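You operate a simulated robot arm through the tools that you are given. There is no shell and no other tool.

You run a simulated two-armed robot. Do the job below in one go: nothing can be reset, and whatever is moved stays where it is left.

JOB
Wipe up the spill on the top of the long parts bench with the white towel and put it back.

It is judged by the outcome, as a careful person would: the job done as asked, and still so three seconds after it is handed in. It fails if anything else is knocked over, pushed out of place, dropped, spilled or broken. Flat cloth is picked up by pressing the open fingertips on it (5 to 10 N) and closing them slowly along it; thin cloth reads only 2 to 8 mm in the jaws.

ROBOT AND FRAMES
Two 6-joint arms with two-finger grippers on one trunk, on a base that moves. Base frame: it is fixed to the floor where the robot stands at the start and does not move with it; the origin is under the middle of the robot, x ahead of it, y to its left, z up; the surface under the hand at the start is at about z = 800. Readings come in mm, degrees, newtons and seconds.
The left shoulder is at the start at [30, 178, 913], the right one opposite. With the tool pointing down near the work surface each hand reaches from about 280 to 840 mm from the robot's upright axis, wherever it stands, measured 20 degrees to its own side. Payload 2.54 kg a hand.
Tool frame (each hand has its own): the origin (TCP) lies between the finger pads and is the grasp point; the fingertips stand 30 mm ahead of it; z points along the fingers, y is the line along which they close. The gripper opens to 116 mm; its body begins 95 mm behind the TCP.
Orientation is that of the tool frame in the base frame, as [roll, pitch, yaw] about the fixed x, y, z axes, in that order (R = Rz(yaw) Ry(pitch) Rx(roll)). With the fingers straight down and closing along the base's y, the tool's x points along the base's -x, its y along +y and its z along -z.

CONTROLS
- The arms move only by the tool apply_moves. It takes "left_increments", "right_increments" or both (then of equal length, played together; a hand with none holds still); each is text: rows parted by semicolons, each of 7 numbers parted by spaces: the turn, a rotation vector about the base's x, y, z in degrees, then the shift along the base's x, y, z in mm, then the opening, from 0 (shut) to 1 (fully open). In form: wx wy wz tx ty tz grip; .... A call has 1 to 20 rows; each row is the pose to reach, as a shift and turn from the pose commanded when the call began. A row lasts 0.2 s, in which the tool goes at most 50 mm and 8.6 degrees; a call with a longer step from one row to the next is refused whole, and so is a gripper value outside its range. A pose out of reach is approached as far as the arm can. The call stops where the force on the tool passes 40 N (or 10 N more than at its start, if that is more) or the arm is blocked; 0.2 s more then pass. The fingers move at their own pace (about 153 mm/s each) and stop on an object; they squeeze with about 43 N. The grip force told is the motor's: it shows also when the fingers shut on nothing. Time passes only in rows, and 0.2 s behind the last, so rows that repeat a pose let the fingers close. It gives the time, the measured TCP pose, the force on the tool (base axes), the opening and the grip force at its end, in the units of the frame above (readings bear some noise), with the torque about the TCP (base axes, N m) and any sound that the robot's microphone picked up.
- Cameras (640 x 400 px; columns grow to the right, rows downward): "scene" is now at [30.2, 31.4, 1625.4]; the picture's right is [0.46, -0.89, 0.00], its down [-0.75, -0.39, -0.54] and it looks along [0.48, 0.25, -0.84] (base axes); focal length 290 px, centre (320, 200). "left" rides on the left gripper at [69, 15, -122] in its tool frame; the picture's right is [-0.21, 0.98, 0.00], its down [-0.83, -0.18, -0.53] and it looks along [-0.52, -0.11, 0.85] (tool axes); focal length 251 px, centre (320, 200). "right" rides on the right gripper at [69, -15, -122] in its tool frame; the picture's right is [0.21, 0.98, 0.00], its down [-0.83, 0.18, -0.53] and it looks along [-0.52, 0.11, 0.85] (tool axes); focal length 251 px, centre (320, 200). There is no depth. A picture from a camera that has moved, and an enlarged one, comes with that camera's place and axes in the base frame and with its lens.
- snapshot(camera): a new picture of that camera. It takes no simulated time.
- lift_body(by): moves the trunk up (or, below 0, down) by that many mm; the arms and the scene camera ride with it, the base frame stays. It gives what a move gives, with no picture.
- drive_base(legs): drives the robot by 1 to 6 legs, each [ahead, left, turn to the left] in mm, mm and degrees, along the robot's own axes; the way and the turn of a leg run together, so that a leg with both is an arc; at most 1500 mm and 180 degrees a leg. The arms and the cameras ride along, it lands a little off, and it stops where it bumps. It gives what a move gives.
- head_to(pan, tilt): turns the head with the scene camera to pan (to the left, within 143 degrees either way) and tilt (down, from -29 to 69), counted from straight ahead of the robot. It gives what a move gives.
- zoom(camera, box): a new picture of the part [left, top, right, bottom] of that camera's present view, enlarged. It takes no simulated time.
- job_done(): hands the job in; it is judged then, once.

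Nothing tells you exact positions but the pictures and the camera data. Unless the task says otherwise, let go and move clear before handing in.

The tools are called as a command line: name --argument value ..., lists and objects as JSON in quotes. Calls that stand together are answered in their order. apply_moves: Moves the arms, as the interface text tells. Its arguments: {"type":"object","properties":{"left_increments":{"type":"string"},"right_increments":{"type":"string"}},"required":[]} The other tools are called the same way: lift_body (by) moves the trunk up or down; drive_base (legs) drives the base; head_to (pan, tilt) turns the head that bears the scene camera; snapshot (camera) takes a picture; zoom (camera, box) takes an enlarged picture of a part of a camera's view; job_done () hands the job in.

At the start:

```text
clock: 0.0
left_tcp_pos: [336.5, 328.0, 1030.1]
left_ee_rot: [179.9, 0.0, 179.9]
left_force: [-0.6, 0.3, -0.1]
left_ft_torque: [0.02, 0.0, 0.03]
left_width: 115.9
left_finger_force: 0.0
right_tcp_pos: [541.2, -14.6, 1073.3]
right_ee_rot: [-180.0, 0.0, 180.0]
right_force: [0.1, -0.9, 0.7]
right_ft_torque: [0.0, -0.02, 0.0]
right_width: 116.2
right_finger_force: 0.1
trunk travel left (down, up): [-125.0, 415.0]
robot x, y, heading: [-0.5, 3.5, -0.3]
head pan, tilt (commanded): [27.3, 57.6]
```

scene: 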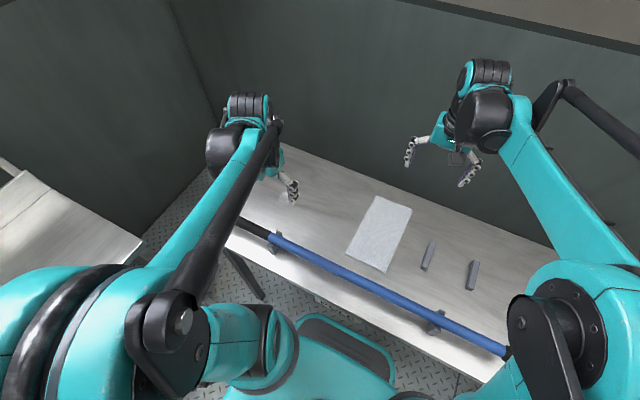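
right: 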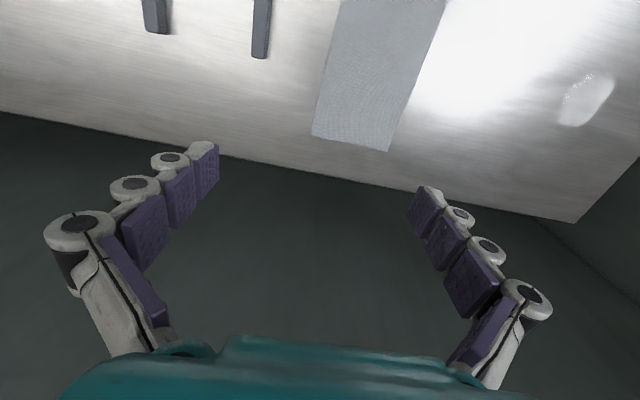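
left: 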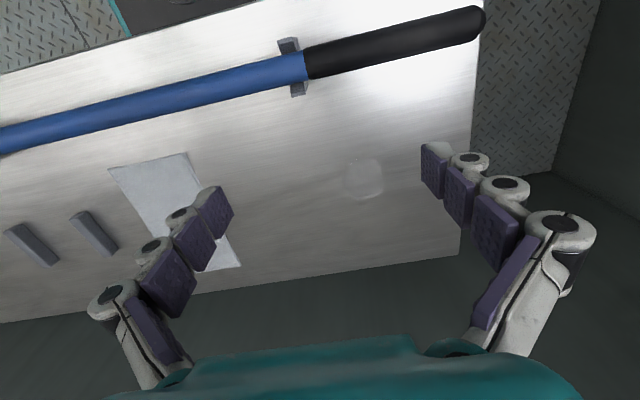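

I see the white towel lying flat on the bench at about x 367–612, y -10–117. A wet patch shows near (459, 372), and a blue pole rests on holders along the bench's near edge. I'll look closer at these before touching anything.

zoom --camera "scene" --box '[230, 130, 430, 290]'

zoom --camera "left" --box '[80, 100, 480, 300]'

zoom --camera "right" --box '[300, 0, 640, 200]'

```text
2.50 times, centred on (330, 210) of scene
camera zoom: at [30.2, 31.4, 1625.4], right [0.46, -0.89, 0.0], down [-0.75, -0.39, -0.54], along [0.48, 0.25, -0.84], focal length 724 px, centre (295, 175)
```

zoom: 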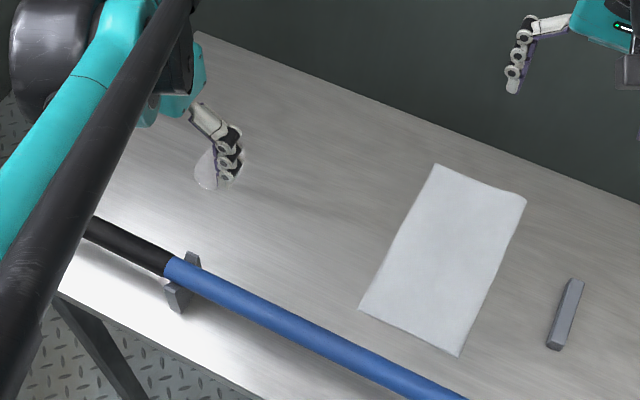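

```text
1.60 times, centred on (280, 200) of left
camera zoom: at [267.5, 343.0, 1150.8], right [0.21, 0.98, 0.0], down [0.83, -0.18, 0.53], along [0.52, -0.11, -0.85], focal length 402 px, centre (384, 200)
```

zoom: 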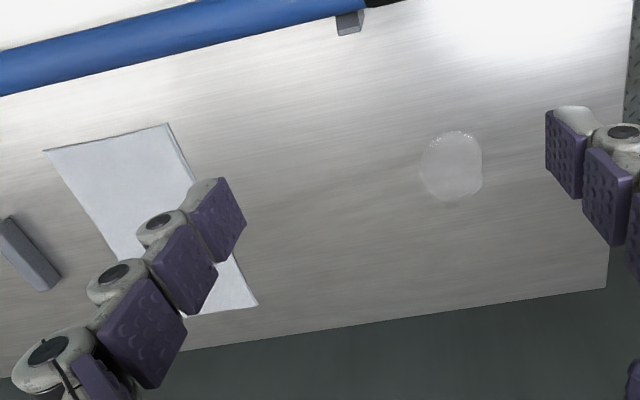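

```text
1.88 times, centred on (470, 100) of right
camera zoom: at [474.0, -30.0, 1196.3], right [-0.21, 0.98, 0.0], down [0.83, 0.18, 0.53], along [0.52, 0.11, -0.85], focal length 473 px, centre (38, 388)
```

zoom: 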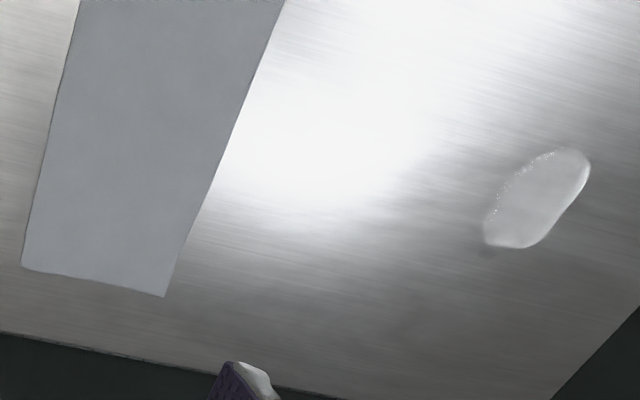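

The spill measures about x 421–500, y 338–402, and the towel x 360–606, y -10–118. I'll check the right side with the head before moving the right arm out of the way.

head_to --pan -15 --tilt 50

snapshot --camera "scene"

```text
clock: 1.1
left_tcp_pos: [336.3, 327.8, 1029.7]
left_ee_rot: [179.9, 0.1, 179.9]
left_force: [-0.9, -0.4, -0.6]
left_ft_torque: [0.0, 0.01, 0.04]
left_width: 116.1
left_finger_force: 0.0
right_tcp_pos: [542.3, -15.4, 1073.3]
right_ee_rot: [-180.0, 0.0, -179.9]
right_force: [-0.3, 0.5, -0.3]
right_ft_torque: [0.02, 0.02, -0.02]
right_width: 116.0
right_finger_force: 0.0
trunk travel left (down, up): [-125.0, 415.0]
robot x, y, heading: [0.9, 2.5, -0.0]
head pan, tilt (commanded): [-15.0, 50.0]
```

```text
taken
camera scene: at [42.9, -20.3, 1635.1], right [-0.26, -0.97, 0.0], down [-0.74, 0.2, -0.64], along [0.62, -0.17, -0.77], focal length 290 px, centre (320, 200)
```

scene: 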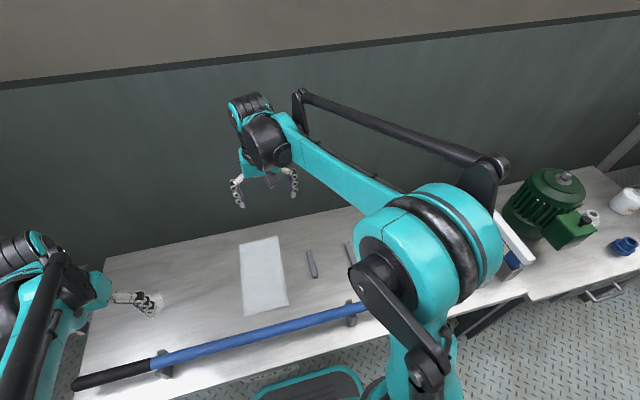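

The right side is clear nearby; the motor and a box sit about 700 mm to the right. I'll move the right hand to the right over clear bench, then bring the left hand above the towel's near edge to look.

apply_moves --right_increments "0 0 0 -12 -30 0 1; 0 0 0 -24 -60 0 1; 0 0 0 -36 -90 0 1; 0 0 0 -48 -120 0 1; 0 0 0 -60 -150 0 1; 0 0 0 -72 -180 0 1; 0 0 0 -84 -210 0 1; 0 0 0 -90 -230 0 1; 0 0 0 -90 -230 0 1"

apply_moves --left_increments "0 0 0 6 -30 0 1; 0 0 0 12 -60 0 1; 0 0 0 18 -90 0 1; 0 0 0 24 -120 0 1; 0 0 0 30 -150 0 1; 0 0 0 36 -180 -5 1; 0 0 0 42 -210 -15 1; 0 0 0 48 -240 -30 1; 0 0 0 54 -265 -40 1; 0 0 0 58 -274 -50 1; 0 0 0 58 -274 -50 1"

snapshot --camera "left"

snapshot --camera "scene"

```text
clock: 3.1
left_tcp_pos: [336.0, 326.9, 1030.0]
left_ee_rot: [180.0, 0.0, 179.9]
left_force: [0.2, -0.2, 0.4]
left_ft_torque: [0.01, -0.01, -0.01]
left_width: 116.0
left_finger_force: 0.0
right_tcp_pos: [450.2, -244.8, 1072.9]
right_ee_rot: [-180.0, 0.1, 180.0]
right_force: [-0.3, 0.1, 0.2]
right_ft_torque: [-0.02, -0.03, 0.0]
right_width: 115.9
right_finger_force: 0.1
trunk travel left (down, up): [-125.0, 415.0]
robot x, y, heading: [0.3, -1.1, 0.0]
head pan, tilt (commanded): [-15.0, 50.0]
```

```text
clock: 5.5
left_tcp_pos: [393.6, 52.9, 980.7]
left_ee_rot: [180.0, 0.0, 179.9]
left_force: [0.1, 0.2, 0.1]
left_ft_torque: [0.0, 0.01, 0.0]
left_width: 116.0
left_finger_force: 0.1
right_tcp_pos: [451.1, -245.6, 1071.9]
right_ee_rot: [-180.0, 0.0, 180.0]
right_force: [-0.1, -0.7, -0.4]
right_ft_torque: [-0.04, 0.01, -0.02]
right_width: 116.0
right_finger_force: 0.1
trunk travel left (down, up): [-125.0, 415.0]
robot x, y, heading: [-4.4, -2.4, -0.1]
head pan, tilt (commanded): [-15.0, 50.0]
```

```text
taken
camera left: at [325.1, 68.5, 1101.1], right [0.21, 0.98, 0.0], down [0.83, -0.18, 0.53], along [0.52, -0.11, -0.85], focal length 251 px, centre (320, 200)
```

left: 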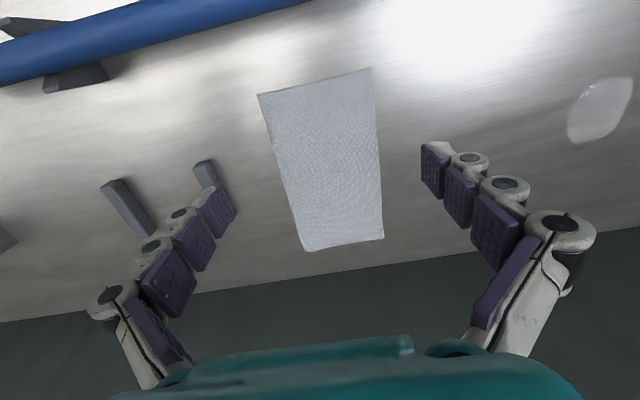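

```text
taken
camera scene: at [42.7, -20.4, 1635.1], right [-0.26, -0.97, 0.0], down [-0.74, 0.2, -0.64], along [0.62, -0.17, -0.77], focal length 290 px, centre (320, 200)
```

scene: 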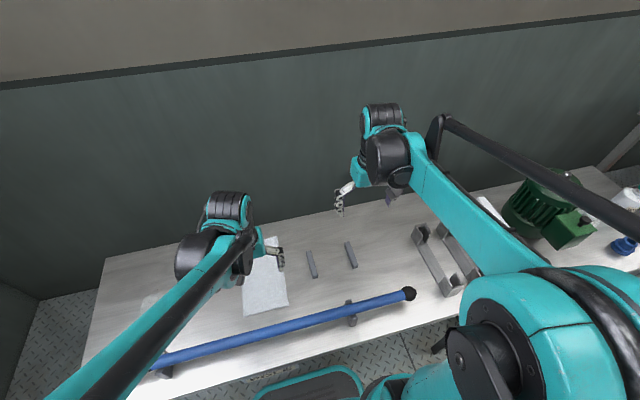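

The towel's corners, measured from this view, are about (358,-10), (359,117), (600,112) and (598,-19). I'll keep this view as the reference for putting it back, and zoom in on the towel's edge.

zoom --camera "left" --box '[220, 50, 420, 270]'

zoom --camera "scene" --box '[80, 200, 380, 400]'

```text
1.82 times, centred on (320, 160) of left
camera zoom: at [325.1, 68.5, 1101.1], right [0.21, 0.98, 0.0], down [0.83, -0.18, 0.53], along [0.52, -0.11, -0.85], focal length 457 px, centre (320, 273)
```

zoom: 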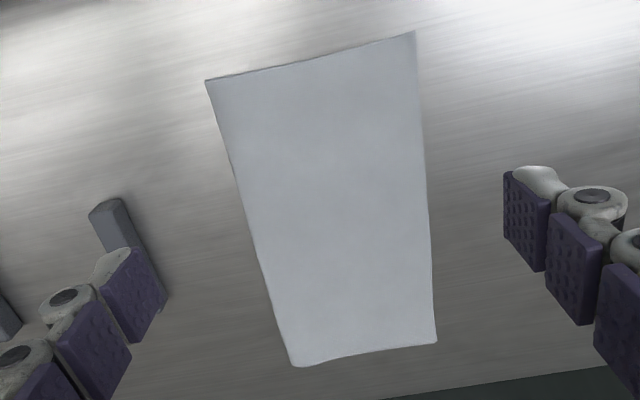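

```text
2.00 times, centred on (230, 300) of scene
camera zoom: at [42.7, -20.4, 1635.1], right [-0.26, -0.97, 0.0], down [-0.74, 0.2, -0.64], along [0.62, -0.17, -0.77], focal length 579 px, centre (500, 0)
```

zoom: 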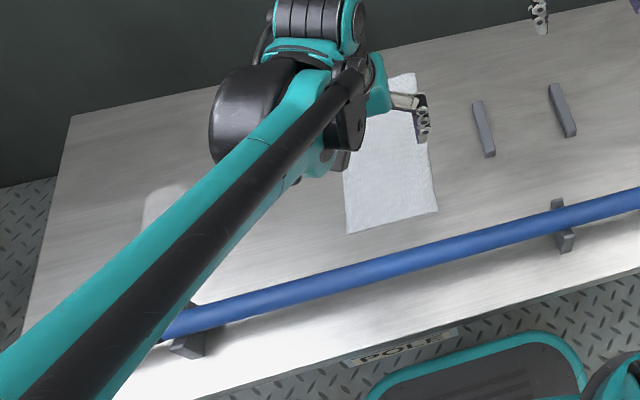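

The towel looks like a single flat sheet. I'll lower the left hand with its fingers partly open (about 46 mm) to just above the towel near its near edge, at about (388, 53).

apply_moves --left_increments "0 0 0 -2 0 -20 0.8; 0 0 0 -4 0 -45 0.6; 0 0 0 -6 0 -75 0.4; 0 0 0 -6 0 -105 0.4; 0 0 0 -6 0 -125 0.4; 0 0 0 -6 0 -138 0.4; 0 0 0 -6 0 -138 0.4"

snapshot --camera "left"

```text
clock: 7.1
left_tcp_pos: [389.1, 52.5, 842.1]
left_ee_rot: [179.9, 0.0, -180.0]
left_force: [-0.3, 0.1, 0.2]
left_ft_torque: [0.0, -0.01, 0.02]
left_width: 46.3
left_finger_force: 0.0
right_tcp_pos: [450.5, -244.1, 1072.7]
right_ee_rot: [179.9, 0.0, -180.0]
right_force: [-0.4, 0.5, 0.2]
right_ft_torque: [-0.01, -0.01, 0.02]
right_width: 116.2
right_finger_force: 0.1
trunk travel left (down, up): [-125.0, 415.0]
robot x, y, heading: [1.6, 1.8, 0.2]
head pan, tilt (commanded): [-15.0, 50.0]
```

```text
taken
camera left: at [319.6, 68.2, 963.2], right [0.21, 0.98, 0.0], down [0.83, -0.18, 0.53], along [0.52, -0.11, -0.85], focal length 251 px, centre (320, 200)
```

left: 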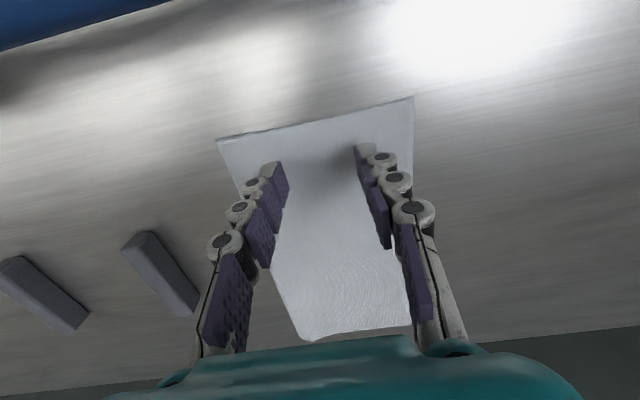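

The fingertips are about 12 mm above the towel, roughly 29 mm inside its near edge. I'll descend in small steps until there is a light press.

apply_moves --left_increments "0 0 0 0 0 -3 0.4; 0 0 0 0 0 -6 0.4; 0 0 0 0 0 -8 0.4; 0 0 0 0 0 -9 0.4"

```text
clock: 8.1
left_tcp_pos: [388.3, 52.9, 832.3]
left_ee_rot: [180.0, 0.0, -179.9]
left_force: [-0.2, 0.6, -0.2]
left_ft_torque: [0.0, 0.0, 0.02]
left_width: 46.4
left_finger_force: 0.1
right_tcp_pos: [451.0, -245.2, 1073.2]
right_ee_rot: [180.0, 0.1, 180.0]
right_force: [0.4, 0.5, -0.5]
right_ft_torque: [-0.01, 0.04, 0.02]
right_width: 116.1
right_finger_force: 0.2
trunk travel left (down, up): [-125.0, 415.0]
robot x, y, heading: [0.2, -1.6, -0.0]
head pan, tilt (commanded): [-15.0, 50.0]
```

apply_moves --left_increments "0 0 0 0 0 -1 0.4; 0 0 0 0 0 -2 0.4; 0 0 0 0 0 -2 0.4"

```text
clock: 8.9
left_tcp_pos: [387.9, 53.0, 831.2]
left_ee_rot: [180.0, 0.0, -180.0]
left_force: [0.2, -0.4, 7.0]
left_ft_torque: [-0.08, -0.01, 0.0]
left_width: 47.3
left_finger_force: 0.6
right_tcp_pos: [449.9, -245.1, 1072.5]
right_ee_rot: [-180.0, -0.1, -180.0]
right_force: [-0.7, 0.5, 0.1]
right_ft_torque: [-0.01, 0.01, -0.01]
right_width: 116.0
right_finger_force: 0.1
trunk travel left (down, up): [-125.0, 415.0]
robot x, y, heading: [-2.7, 1.7, -0.2]
head pan, tilt (commanded): [-15.0, 50.0]
```

Contact is made with a press of 7 N. I'll now close the fingers slowly along the cloth.

apply_moves --left_increments "0 0 0 0 0 0 0.37; 0 0 0 0 0 0 0.34; 0 0 0 0 0 0 0.31; 0 0 0 0 0 0 0.28; 0 0 0 0 0 0 0.25; 0 0 0 0 0 0 0.22; 0 0 0 0 0 0 0.2"

snapshot --camera "left"

```text
clock: 10.5
left_tcp_pos: [388.8, 53.1, 830.8]
left_ee_rot: [-180.0, -0.1, 180.0]
left_force: [-0.5, 0.5, 7.3]
left_ft_torque: [0.04, 0.03, 0.0]
left_width: 23.2
left_finger_force: 0.0
right_tcp_pos: [450.3, -245.0, 1071.9]
right_ee_rot: [-180.0, 0.0, 180.0]
right_force: [-0.1, 0.5, -0.3]
right_ft_torque: [0.01, 0.01, 0.01]
right_width: 116.0
right_finger_force: 0.0
trunk travel left (down, up): [-125.0, 415.0]
robot x, y, heading: [-3.4, 1.4, 0.3]
head pan, tilt (commanded): [-15.0, 50.0]
```

```text
taken
camera left: at [319.4, 68.7, 951.6], right [0.21, 0.98, 0.0], down [0.83, -0.18, 0.53], along [0.52, -0.11, -0.85], focal length 251 px, centre (320, 200)
```

left: 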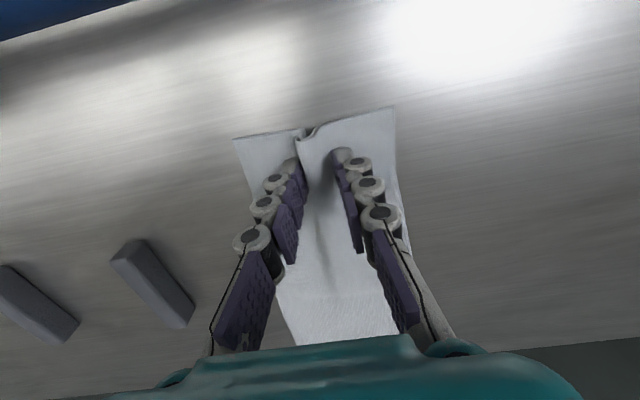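

The cloth is bunching up between the tips as wanted. I'll keep closing slowly until shut.

apply_moves --left_increments "0 0 0 0 0 0 0.17; 0 0 0 0 0 0 0.14; 0 0 0 0 0 0 0.11; 0 0 0 0 0 0 0.08; 0 0 0 0 0 0 0.05; 0 0 0 0 0 0 0.02; 0 0 0 0 0 0 0; 0 0 0 0 0 0 0; 0 0 0 0 0 0 0"

snapshot --camera "left"

```text
clock: 12.5
left_tcp_pos: [388.8, 52.4, 831.3]
left_ee_rot: [180.0, 0.0, -180.0]
left_force: [-0.1, 0.9, 1.7]
left_ft_torque: [0.02, 0.03, 0.01]
left_width: 3.2
left_finger_force: 33.5
right_tcp_pos: [450.1, -244.7, 1072.3]
right_ee_rot: [-180.0, 0.1, -180.0]
right_force: [-0.5, -0.5, 0.2]
right_ft_torque: [-0.01, -0.02, 0.0]
right_width: 116.2
right_finger_force: 0.1
trunk travel left (down, up): [-125.0, 415.0]
robot x, y, heading: [2.5, -2.6, -0.0]
head pan, tilt (commanded): [-15.0, 50.0]
```

```text
taken
camera left: at [319.8, 68.7, 951.5], right [0.21, 0.98, 0.0], down [0.83, -0.18, 0.53], along [0.52, -0.11, -0.85], focal length 251 px, centre (320, 200)
```

left: 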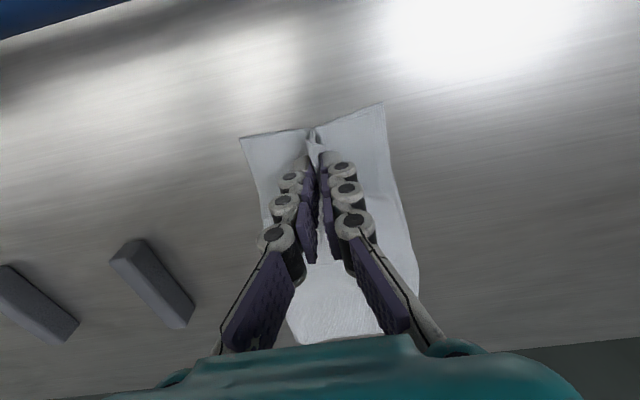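

The grip reads 3.2 mm of cloth at 33 N. I'll lift the towel by its near edge until it hangs free, moving slightly away from the pole.

apply_moves --left_increments "0 0 0 5 0 15 0; 0 0 0 12 0 35 0; 0 0 0 20 0 60 0; 0 0 0 28 0 85 0; 0 0 0 36 0 110 0; 0 0 0 44 0 135 0; 0 0 0 52 0 160 0; 0 0 0 60 0 185 0; 0 0 0 66 0 210 0; 0 0 0 72 0 235 0; 0 0 0 76 0 255 0; 0 0 0 78 0 265 0; 0 0 0 78 0 265 0"

head_to --pan 15 --tilt 50

snapshot --camera "scene"

snapshot --camera "left"

snapshot --camera "right"

```text
clock: 15.3
left_tcp_pos: [466.8, 52.5, 1096.7]
left_ee_rot: [-180.0, -0.1, 180.0]
left_force: [-0.1, 0.6, -0.2]
left_ft_torque: [0.16, 0.06, 0.01]
left_width: 4.7
left_finger_force: 38.9
right_tcp_pos: [450.9, -245.2, 1072.5]
right_ee_rot: [-179.9, 0.0, -180.0]
right_force: [-0.2, 0.0, 0.6]
right_ft_torque: [-0.02, 0.0, -0.02]
right_width: 116.0
right_finger_force: 0.0
trunk travel left (down, up): [-125.0, 415.0]
robot x, y, heading: [2.1, -0.3, 0.1]
head pan, tilt (commanded): [-15.0, 50.0]
```

```text
clock: 16.2
left_tcp_pos: [465.9, 52.5, 1095.5]
left_ee_rot: [-179.9, 0.0, 180.0]
left_force: [-0.9, 0.5, 3.7]
left_ft_torque: [0.01, -0.02, -0.02]
left_width: 1.4
left_finger_force: 28.8
right_tcp_pos: [451.2, -245.9, 1073.7]
right_ee_rot: [180.0, 0.0, 180.0]
right_force: [-0.2, -0.2, -0.2]
right_ft_torque: [-0.01, 0.01, -0.03]
right_width: 116.0
right_finger_force: 0.0
trunk travel left (down, up): [-125.0, 415.0]
robot x, y, heading: [2.0, 0.1, -0.2]
head pan, tilt (commanded): [15.0, 50.0]
```

```text
taken
camera scene: at [42.9, 19.3, 1635.1], right [0.26, -0.97, 0.0], down [-0.74, -0.2, -0.64], along [0.62, 0.17, -0.77], focal length 290 px, centre (320, 200)
```

scene: 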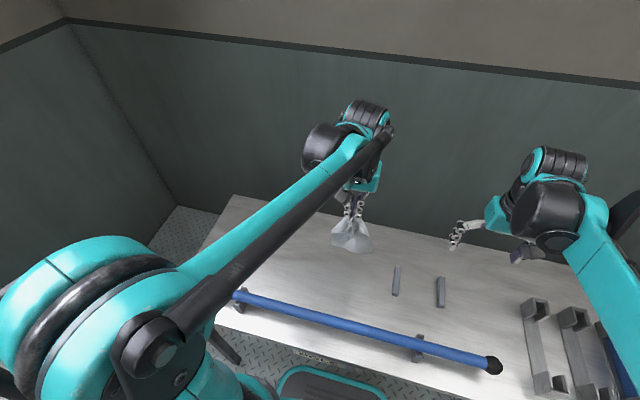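

```text
taken
camera left: at [397.8, 67.7, 1216.5], right [0.21, 0.98, 0.0], down [0.83, -0.18, 0.53], along [0.52, -0.11, -0.85], focal length 251 px, centre (320, 200)
```

left: 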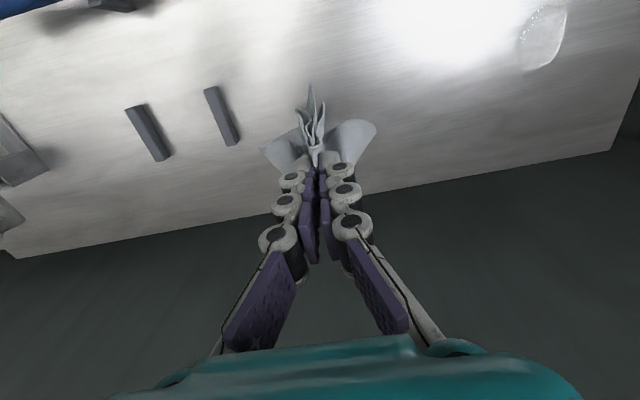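

```text
taken
camera right: at [382.6, -259.7, 1196.0], right [-0.21, 0.98, 0.0], down [0.83, 0.18, 0.53], along [0.52, 0.11, -0.85], focal length 251 px, centre (320, 200)
```

right: 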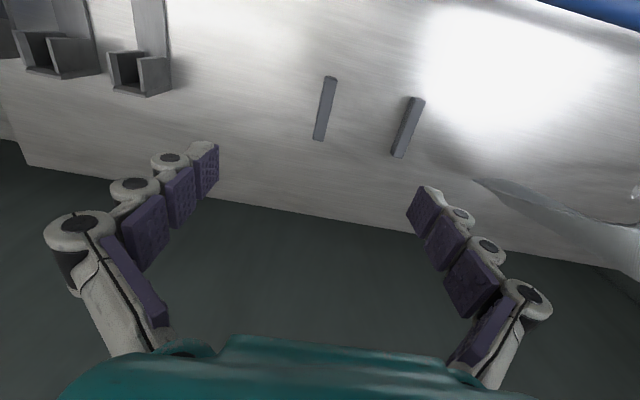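

The towel hangs from the left hand. I'll zoom in to check how it is held.

zoom --camera "scene" --box '[290, 150, 430, 270]'

zoom --camera "right" --box '[440, 120, 640, 280]'

zoom --camera "left" --box '[240, 60, 400, 260]'

```text
3.33 times, centred on (360, 210) of scene
camera zoom: at [42.9, 19.3, 1635.1], right [0.26, -0.97, 0.0], down [-0.74, -0.2, -0.64], along [0.62, 0.17, -0.77], focal length 966 px, centre (187, 167)
```

zoom: 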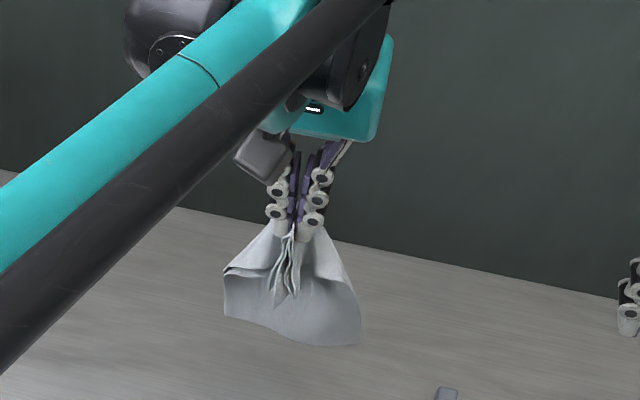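

```text
2.50 times, centred on (540, 200) of right
camera zoom: at [382.6, -259.7, 1196.0], right [-0.21, 0.98, 0.0], down [0.83, 0.18, 0.53], along [0.52, 0.11, -0.85], focal length 629 px, centre (-230, 200)
```

zoom: 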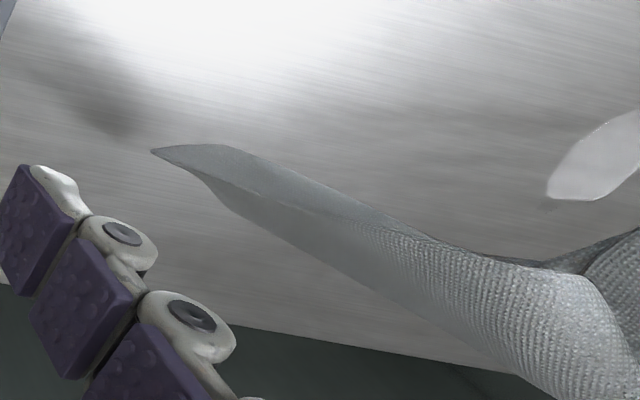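

```text
2.00 times, centred on (320, 160) of left
camera zoom: at [397.8, 67.7, 1216.5], right [0.21, 0.98, 0.0], down [0.83, -0.18, 0.53], along [0.52, -0.11, -0.85], focal length 503 px, centre (320, 280)
```

zoom: 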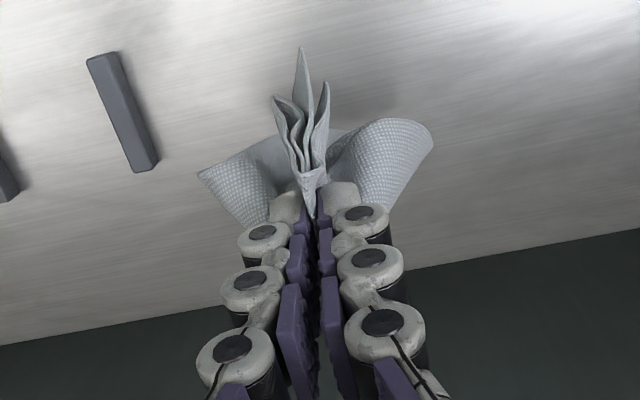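

The cloth is firmly held and hangs about 215 mm below the tips. I'll bring it to the right of the spill and lay it down with the hand travelling left (+y), so it trails flat behind the hand.

apply_moves --left_increments "0 0 0 -2 20 -10 0; 0 0 0 -4 40 -25 0; 0 0 0 -6 55 -40 0; 0 0 0 -6 60 -50 0; 0 0 0 -6 60 -54 0; 0 0 0 -6 60 -54 0"

snapshot --camera "scene"

```text
clock: 17.6
left_tcp_pos: [460.8, 113.1, 1043.8]
left_ee_rot: [180.0, -0.1, 180.0]
left_force: [-0.4, -0.5, 6.0]
left_ft_torque: [-0.01, -0.06, 0.0]
left_width: 1.1
left_finger_force: 28.3
right_tcp_pos: [451.2, -245.1, 1072.4]
right_ee_rot: [180.0, 0.0, -179.9]
right_force: [0.2, 0.1, 0.0]
right_ft_torque: [-0.01, 0.01, 0.0]
right_width: 116.0
right_finger_force: 0.0
trunk travel left (down, up): [-125.0, 415.0]
robot x, y, heading: [-0.8, 1.0, -0.0]
head pan, tilt (commanded): [15.0, 50.0]
```

```text
taken
camera scene: at [42.8, 19.5, 1635.1], right [0.26, -0.97, 0.0], down [-0.74, -0.2, -0.64], along [0.62, 0.17, -0.77], focal length 290 px, centre (320, 200)
```

scene: 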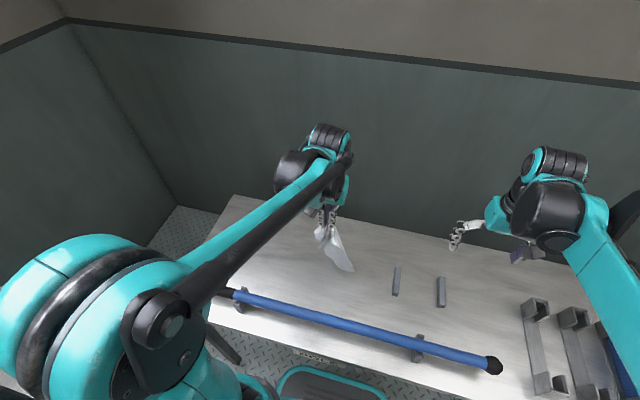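

The towel swings behind the hand. I'll check the grip up close, since the measured jaw width has dropped.

zoom --camera "scene" --box '[280, 170, 400, 290]'

zoom --camera "left" --box '[240, 60, 400, 260]'

```text
3.33 times, centred on (340, 230) of scene
camera zoom: at [42.8, 19.5, 1635.1], right [0.26, -0.97, 0.0], down [-0.74, -0.2, -0.64], along [0.62, 0.17, -0.77], focal length 966 px, centre (253, 100)
```

zoom: 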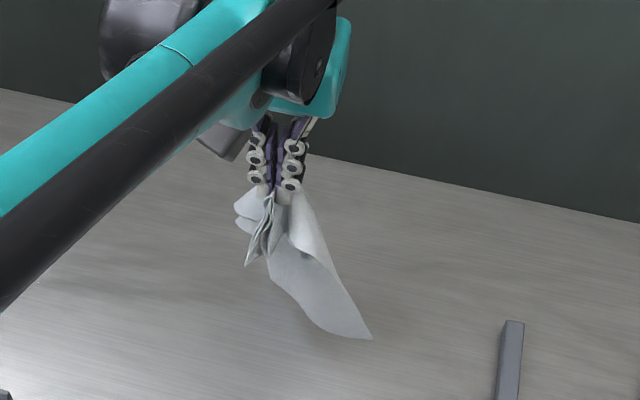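

```text
2.00 times, centred on (320, 160) of left
camera zoom: at [392.3, 128.9, 1162.8], right [0.21, 0.98, 0.0], down [0.83, -0.18, 0.53], along [0.52, -0.11, -0.85], focal length 503 px, centre (320, 280)
```

zoom: 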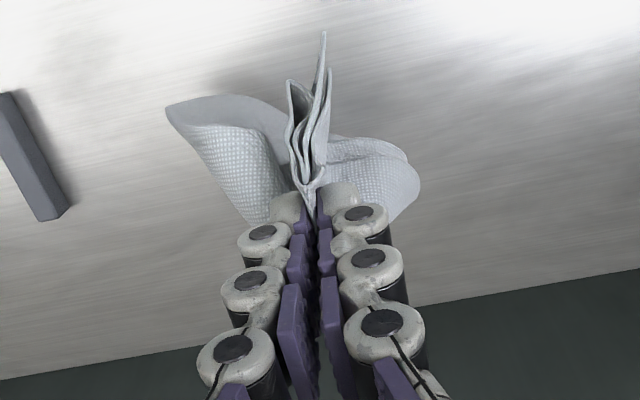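

The grip is unchanged. I'll swing the hand down and to the left in an arc, laying the towel flat behind it up to the spill's right edge.

apply_moves --left_increments "0 0 0 0 24 -2 0; 0 0 0 0 48 -6 0; 0 0 0 0 69 -13 0; 0 0 0 0 93 -22 0; 0 0 0 0 112 -33 0; 0 0 0 0 131 -47 0; 0 0 0 0 150 -64 0; 0 0 0 0 165 -82 0; 0 0 0 0 180 -104 0; 0 0 0 0 191 -124 0; 0 0 0 0 200 -148 0; 0 0 0 0 207 -170 0; 0 0 0 0 211 -190 0; 0 0 0 0 213 -203 0; 0 0 0 0 213 -206 0"

snapshot --camera "scene"

snapshot --camera "left"

```text
clock: 20.8
left_tcp_pos: [460.9, 327.5, 836.8]
left_ee_rot: [180.0, 0.0, -179.9]
left_force: [-0.8, -0.5, 6.0]
left_ft_torque: [0.02, -0.06, 0.03]
left_width: 1.3
left_finger_force: 29.2
right_tcp_pos: [451.1, -245.0, 1072.8]
right_ee_rot: [180.0, 0.1, 180.0]
right_force: [0.0, -0.3, 0.7]
right_ft_torque: [0.02, 0.03, -0.02]
right_width: 115.9
right_finger_force: 0.0
trunk travel left (down, up): [-125.0, 415.0]
robot x, y, heading: [1.3, 2.0, 0.2]
head pan, tilt (commanded): [15.0, 50.0]
```

```text
taken
camera scene: at [42.7, 19.3, 1635.1], right [0.26, -0.97, 0.0], down [-0.74, -0.2, -0.64], along [0.62, 0.17, -0.77], focal length 290 px, centre (320, 200)
```

scene: 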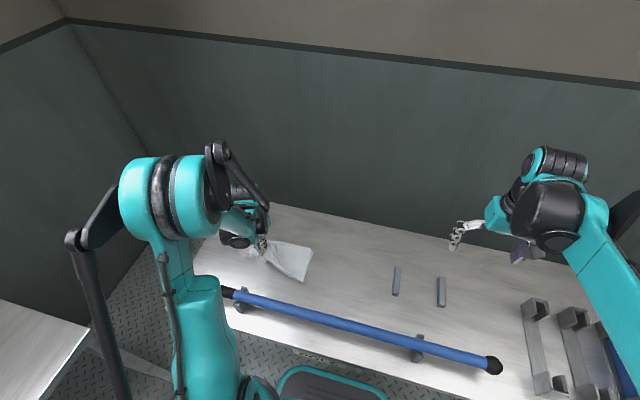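

```text
taken
camera left: at [391.5, 342.3, 956.8], right [0.21, 0.98, 0.0], down [0.83, -0.18, 0.53], along [0.52, -0.11, -0.85], focal length 251 px, centre (320, 200)
```

left: 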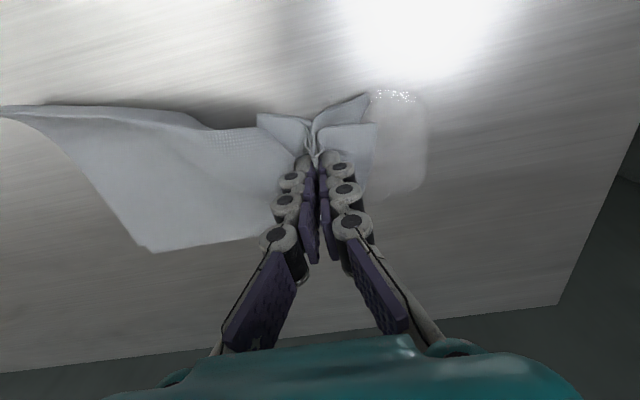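

The towel trails flat to the right and the hand is at the spill's right edge. I'll press down lightly and start a zigzag wipe with a stroke along x at y≈331–337.

apply_moves --left_increments "0 0 0 -12 1 -3 0; 0 0 0 -24 2 -5 0; 0 0 0 -36 3 -7 0; 0 0 0 -38 3 -7 0"

```text
clock: 21.8
left_tcp_pos: [421.5, 330.0, 829.1]
left_ee_rot: [179.9, 0.0, 180.0]
left_force: [0.6, 2.2, 19.3]
left_ft_torque: [-0.12, -0.13, -0.03]
left_width: 2.3
left_finger_force: 31.6
right_tcp_pos: [450.2, -245.3, 1073.0]
right_ee_rot: [-179.9, 0.1, 180.0]
right_force: [-0.4, 0.8, 0.3]
right_ft_torque: [0.01, -0.05, 0.01]
right_width: 116.2
right_finger_force: 0.1
trunk travel left (down, up): [-125.0, 415.0]
robot x, y, heading: [2.7, 0.8, -0.0]
head pan, tilt (commanded): [15.0, 50.0]
```

The press is a bit firm, about 13 N over the baseline, so I'll ease up 1 mm and run the zigzag over the whole spill.

apply_moves --left_increments "0 0 0 0 0 1 0; 0 0 0 20 2 1 0; 0 0 0 40 3 1 0; 0 0 0 60 4 1 0; 0 0 0 80 5 1 0; 0 0 0 82 16 1 0; 0 0 0 60 18 1 0; 0 0 0 40 19 1 0; 0 0 0 20 20 1 0; 0 0 0 0 21 1 0; 0 0 0 -2 32 1 0; 0 0 0 20 34 1 0"

snapshot --camera "left"

snapshot --camera "scene"

```text
clock: 24.4
left_tcp_pos: [440.1, 363.2, 829.9]
left_ee_rot: [180.0, 0.1, 180.0]
left_force: [-0.1, 1.0, 13.7]
left_ft_torque: [0.28, -0.07, 0.02]
left_width: 5.1
left_finger_force: 37.9
right_tcp_pos: [450.2, -245.2, 1072.8]
right_ee_rot: [180.0, 0.1, 180.0]
right_force: [-0.9, -0.1, -0.4]
right_ft_torque: [-0.01, -0.01, 0.01]
right_width: 115.8
right_finger_force: 0.0
trunk travel left (down, up): [-125.0, 415.0]
robot x, y, heading: [1.7, 2.1, -0.0]
head pan, tilt (commanded): [15.0, 50.0]
```

```text
taken
camera left: at [372.6, 378.9, 950.9], right [0.21, 0.98, 0.0], down [0.83, -0.18, 0.53], along [0.52, -0.11, -0.85], focal length 251 px, centre (320, 200)
```

left: 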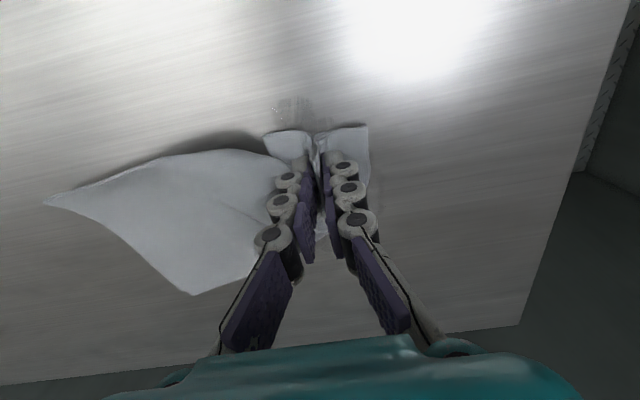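

```text
taken
camera scene: at [42.2, 18.4, 1635.2], right [0.26, -0.97, 0.0], down [-0.74, -0.2, -0.64], along [0.62, 0.17, -0.77], focal length 290 px, centre (320, 200)
```

scene: 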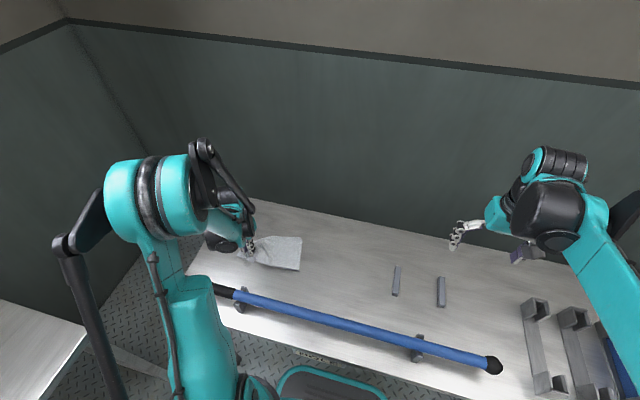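

The wiping works: most of the wet patch is gone. A small remnant shows near (290, 105) in the hand camera, so I'll zoom in to locate it.

zoom --camera "left" --box '[220, 60, 460, 200]'

```text
2.67 times, centred on (340, 130) of left
camera zoom: at [372.6, 378.9, 950.9], right [0.21, 0.98, 0.0], down [0.83, -0.18, 0.53], along [0.52, -0.11, -0.85], focal length 670 px, centre (267, 387)
```

zoom: 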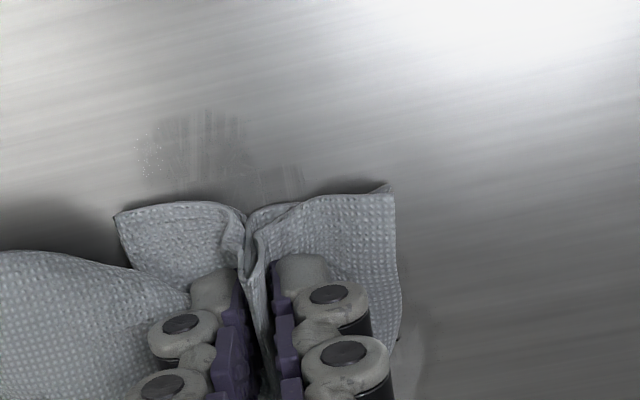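

Residue remains around x 395–415, y 345–378, and an edge near the far left. I'll continue the zigzag with wider strokes.

apply_moves --left_increments "0 0 0 22 1 0 0; 0 0 0 44 2 0 0; 0 0 0 62 3 0 0; 0 0 0 62 14 0 0; 0 0 0 40 15 0 0; 0 0 0 18 16 0 0; 0 0 0 -4 17 0 0; 0 0 0 -26 18 0 0; 0 0 0 -48 19 0 0; 0 0 0 -48 29 0 0; 0 0 0 -26 30 0 0; 0 0 0 -4 31 0 0; 0 0 0 18 32 0 0; 0 0 0 40 33 0 0; 0 0 0 62 34 0 0; 0 0 0 62 44 0 0; 0 0 0 40 45 0 0; 0 0 0 18 46 0 0; 0 0 0 -4 47 0 0; 0 0 0 -26 47 0 0"

snapshot --camera "left"

snapshot --camera "scene"

```text
clock: 28.6
left_tcp_pos: [416.0, 410.4, 829.7]
left_ee_rot: [180.0, 0.1, -180.0]
left_force: [-1.4, -1.7, 12.1]
left_ft_torque: [-0.18, -0.13, 0.01]
left_width: 1.6
left_finger_force: 28.3
right_tcp_pos: [449.8, -245.6, 1073.5]
right_ee_rot: [-179.9, -0.1, 180.0]
right_force: [-0.5, -0.7, 0.5]
right_ft_torque: [0.0, 0.01, 0.0]
right_width: 116.2
right_finger_force: 0.1
trunk travel left (down, up): [-125.0, 415.0]
robot x, y, heading: [-2.3, 4.3, -0.3]
head pan, tilt (commanded): [15.0, 50.0]
```

```text
taken
camera left: at [346.8, 426.1, 951.2], right [0.21, 0.98, 0.0], down [0.83, -0.18, 0.53], along [0.52, -0.11, -0.85], focal length 251 px, centre (320, 200)
```

left: 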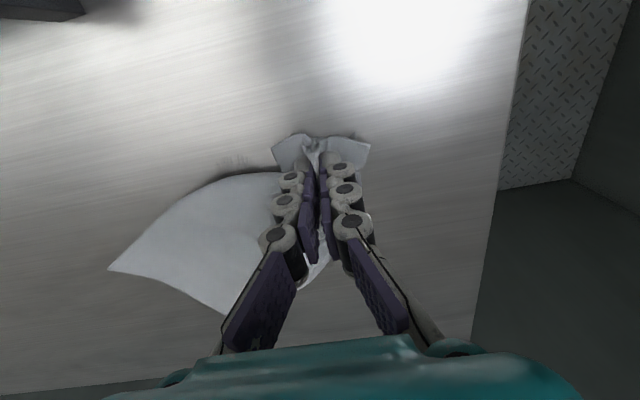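

```text
taken
camera scene: at [41.8, 18.8, 1635.1], right [0.26, -0.97, 0.0], down [-0.74, -0.2, -0.64], along [0.62, 0.17, -0.77], focal length 290 px, centre (320, 200)
```

scene: 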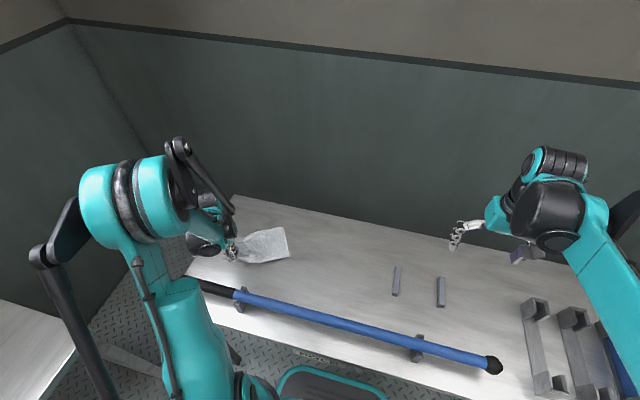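

zoom --camera "left" --box '[160, 80, 400, 220]'

zoom --camera "scene" --box '[190, 190, 330, 290]'

```text
2.67 times, centred on (280, 150) of left
camera zoom: at [346.8, 426.1, 951.2], right [0.21, 0.98, 0.0], down [0.83, -0.18, 0.53], along [0.52, -0.11, -0.85], focal length 670 px, centre (427, 333)
```

zoom: 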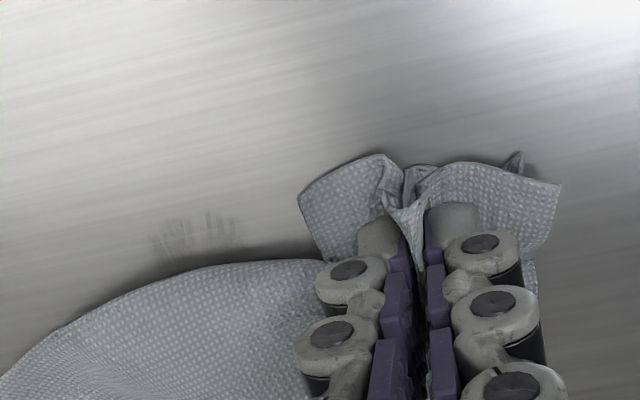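

```text
4.00 times, centred on (260, 240) of scene
camera zoom: at [41.8, 18.8, 1635.1], right [0.26, -0.97, 0.0], down [-0.74, -0.2, -0.64], along [0.62, 0.17, -0.77], focal length 1159 px, centre (560, 40)
```

zoom: 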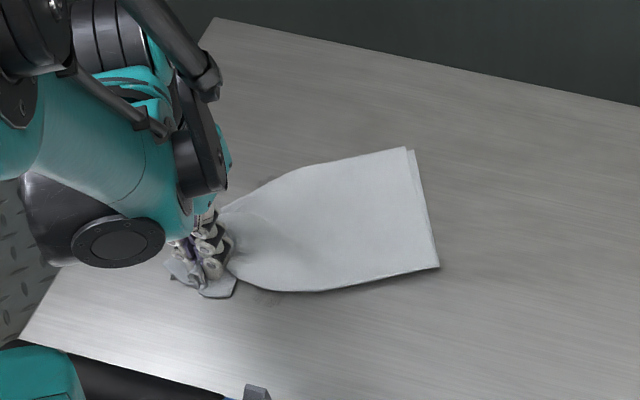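

A faint smear remains near x 390–405, y 345–370. I'll lift the towel back up, shift it right and lay it again along x≈398, then stroke over that strip.

apply_moves --left_increments "0 0 0 -2 -1 20 0; 0 0 0 -4 -5 45 0; 0 0 0 -6 -13 70 0; 0 0 0 -8 -24 95 0; 0 0 0 -10 -40 120 0; 0 0 0 -12 -60 145 0; 0 0 0 -14 -82 165 0; 0 0 0 -16 -106 183 0; 0 0 0 -18 -132 198 0; 0 0 0 -18 -160 210 0; 0 0 0 -18 -190 218 0; 0 0 0 -18 -220 222 0; 0 0 0 -18 -250 224 0; 0 0 0 -18 -278 224 0; 0 0 0 -18 -295 220 0; 0 0 0 -18 -300 216 0; 0 0 0 -18 -300 214 0; 0 0 0 -18 -300 214 0"

snapshot --camera "scene"

snapshot --camera "left"

```text
clock: 32.4
left_tcp_pos: [399.5, 110.1, 1042.3]
left_ee_rot: [180.0, 0.0, 180.0]
left_force: [-1.2, 1.1, -0.9]
left_ft_torque: [0.0, 0.05, 0.0]
left_width: 5.2
left_finger_force: 38.8
right_tcp_pos: [450.1, -244.8, 1072.5]
right_ee_rot: [180.0, 0.0, 180.0]
right_force: [0.7, 0.3, -0.4]
right_ft_torque: [-0.03, -0.02, 0.01]
right_width: 116.0
right_finger_force: 0.0
trunk travel left (down, up): [-125.0, 415.0]
robot x, y, heading: [-1.0, 4.7, -0.2]
head pan, tilt (commanded): [15.0, 50.0]
```

```text
taken
camera scene: at [42.9, 19.4, 1635.1], right [0.26, -0.97, 0.0], down [-0.74, -0.2, -0.64], along [0.62, 0.17, -0.77], focal length 290 px, centre (320, 200)
```

scene: 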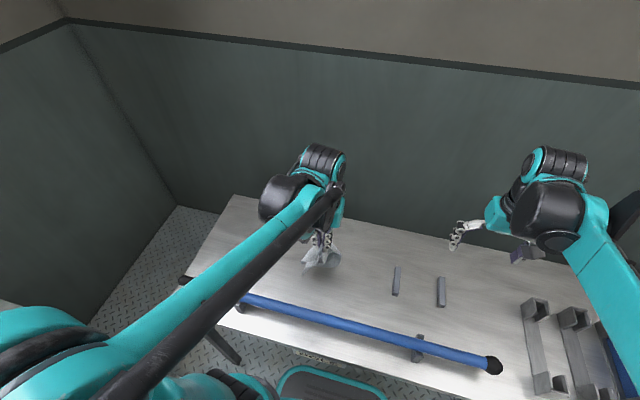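

```text
taken
camera left: at [330.2, 125.5, 1164.8], right [0.21, 0.98, 0.0], down [0.83, -0.18, 0.53], along [0.52, -0.11, -0.85], focal length 251 px, centre (320, 200)
```

left: 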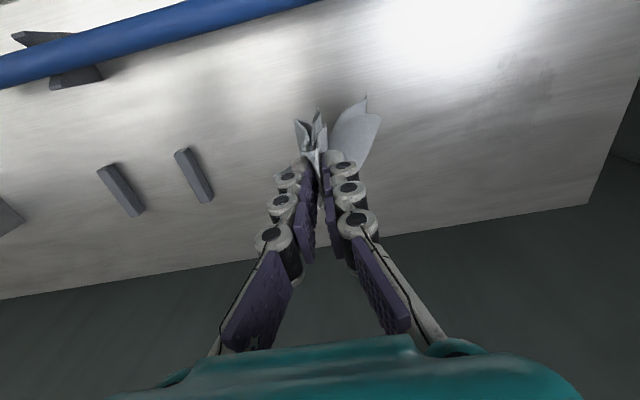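

From here the spill area is visible at the upper right of the hand view. I'll zoom in to see what remains.

zoom --camera "left" --box '[420, 20, 620, 160]'

zoom --camera "scene" --box '[180, 190, 360, 300]'

```text
2.86 times, centred on (520, 90) of left
camera zoom: at [330.2, 125.5, 1164.8], right [0.21, 0.98, 0.0], down [0.83, -0.18, 0.53], along [0.52, -0.11, -0.85], focal length 718 px, centre (-251, 514)
```

zoom: 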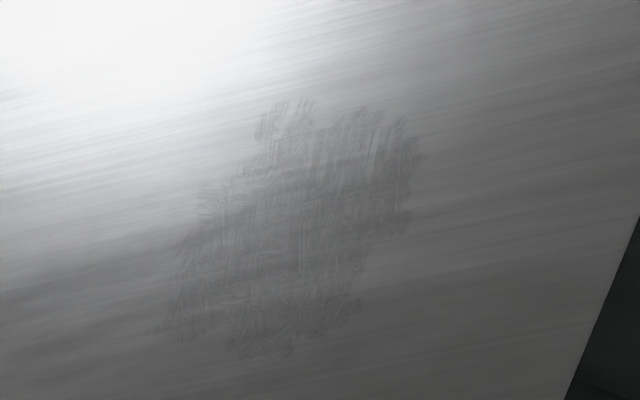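

```text
3.56 times, centred on (270, 245) of scene
camera zoom: at [42.9, 19.4, 1635.1], right [0.26, -0.97, 0.0], down [-0.74, -0.2, -0.64], along [0.62, 0.17, -0.77], focal length 1030 px, centre (498, 40)
```

zoom: 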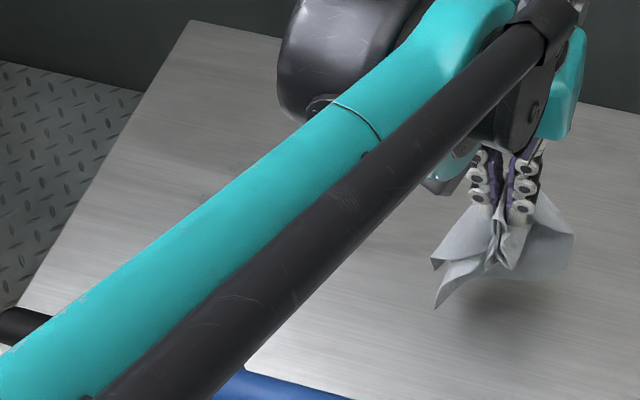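

A thin smeared film remains over about x 393–515, y 314–413, so it needs more passes. I'll lay the towel again at the right side of the film and wipe with finer strokes.

apply_moves --left_increments "0 0 0 0 20 -2 0; 0 0 0 0 42 -6 0; 0 0 0 0 62 -13 0; 0 0 0 0 84 -22 0; 0 0 0 0 103 -33 0; 0 0 0 0 121 -47 0; 0 0 0 0 139 -64 0; 0 0 0 0 154 -82 0; 0 0 0 -2 168 -104 0; 0 0 0 -4 180 -124 0; 0 0 0 -6 188 -148 0; 0 0 0 -8 194 -170 0; 0 0 0 -10 197 -190 0; 0 0 0 -12 198 -205 0; 0 0 0 -14 198 -211 0; 0 0 0 -14 198 -214 0"

snapshot --camera "left"

```text
clock: 35.8
left_tcp_pos: [382.5, 308.0, 831.2]
left_ee_rot: [180.0, 0.1, -180.0]
left_force: [1.8, 1.0, 25.5]
left_ft_torque: [0.15, 0.07, -0.03]
left_width: 4.3
left_finger_force: 33.3
right_tcp_pos: [449.1, -245.8, 1073.0]
right_ee_rot: [179.8, 0.1, -180.0]
right_force: [0.4, 0.7, 0.9]
right_ft_torque: [0.02, 0.02, 0.0]
right_width: 116.1
right_finger_force: 0.0
trunk travel left (down, up): [-125.0, 415.0]
robot x, y, heading: [-0.5, -2.9, 0.2]
head pan, tilt (commanded): [15.0, 50.0]
```

```text
taken
camera left: at [314.5, 322.6, 951.7], right [0.21, 0.98, 0.0], down [0.83, -0.18, 0.53], along [0.52, -0.11, -0.84], focal length 251 px, centre (320, 200)
```

left: 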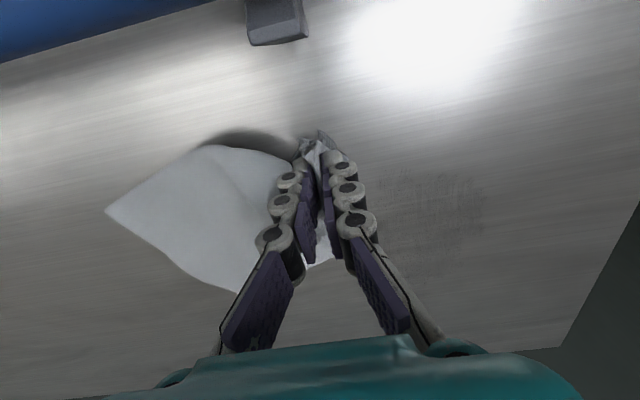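

The press is high at 25 N because the flap is bunched under the tips, so I'll ease up 2 mm and make the strokes.

apply_moves --left_increments "0 0 0 2 1 2 0; 0 0 0 28 2 2 0; 0 0 0 55 3 2 0; 0 0 0 82 4 2 0; 0 0 0 109 5 2 0; 0 0 0 136 6 2 0; 0 0 0 136 14 2 0; 0 0 0 109 15 2 0; 0 0 0 82 16 2 0; 0 0 0 55 17 2 0; 0 0 0 28 18 2 0; 0 0 0 3 19 2 0; 0 0 0 3 27 2 0; 0 0 0 28 28 2 0; 0 0 0 55 29 2 0; 0 0 0 82 30 2 0; 0 0 0 109 31 2 0; 0 0 0 136 32 2 0; 0 0 0 136 40 2 0"

snapshot --camera "left"

```text
clock: 39.8
left_tcp_pos: [519.0, 347.5, 833.6]
left_ee_rot: [180.0, 0.0, -180.0]
left_force: [-0.4, -1.0, 0.9]
left_ft_torque: [0.03, 0.0, 0.05]
left_width: 4.9
left_finger_force: 31.2
right_tcp_pos: [451.1, -245.0, 1072.7]
right_ee_rot: [179.9, 0.1, -179.9]
right_force: [0.2, 0.1, 0.1]
right_ft_torque: [0.02, -0.04, 0.01]
right_width: 116.0
right_finger_force: 0.1
trunk travel left (down, up): [-125.0, 415.0]
robot x, y, heading: [0.6, 0.6, -0.1]
head pan, tilt (commanded): [15.0, 50.0]
```

```text
taken
camera left: at [450.4, 363.7, 952.5], right [0.21, 0.98, 0.0], down [0.83, -0.18, 0.53], along [0.52, -0.11, -0.85], focal length 251 px, centre (320, 200)
```

left: 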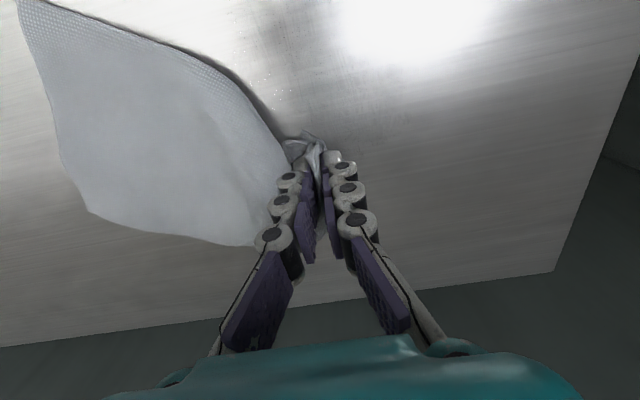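

The flap flattened out and the press has vanished at z 833.6. I'll look at what is left before continuing lower.

zoom --camera "left" --box '[200, 0, 500, 180]'

```text
2.13 times, centred on (350, 90) of left
camera zoom: at [450.4, 363.7, 952.5], right [0.21, 0.98, 0.0], down [0.83, -0.18, 0.53], along [0.52, -0.11, -0.85], focal length 536 px, centre (256, 435)
```

zoom: 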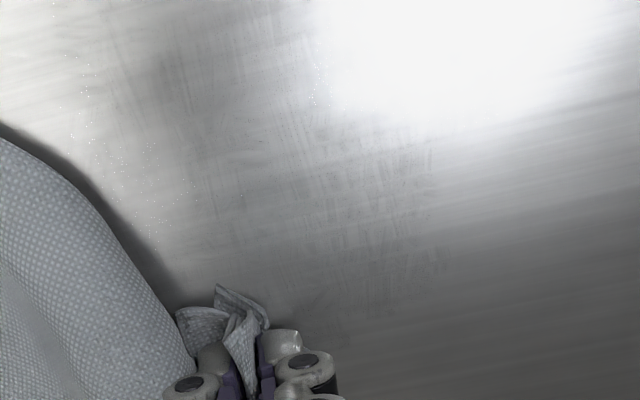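

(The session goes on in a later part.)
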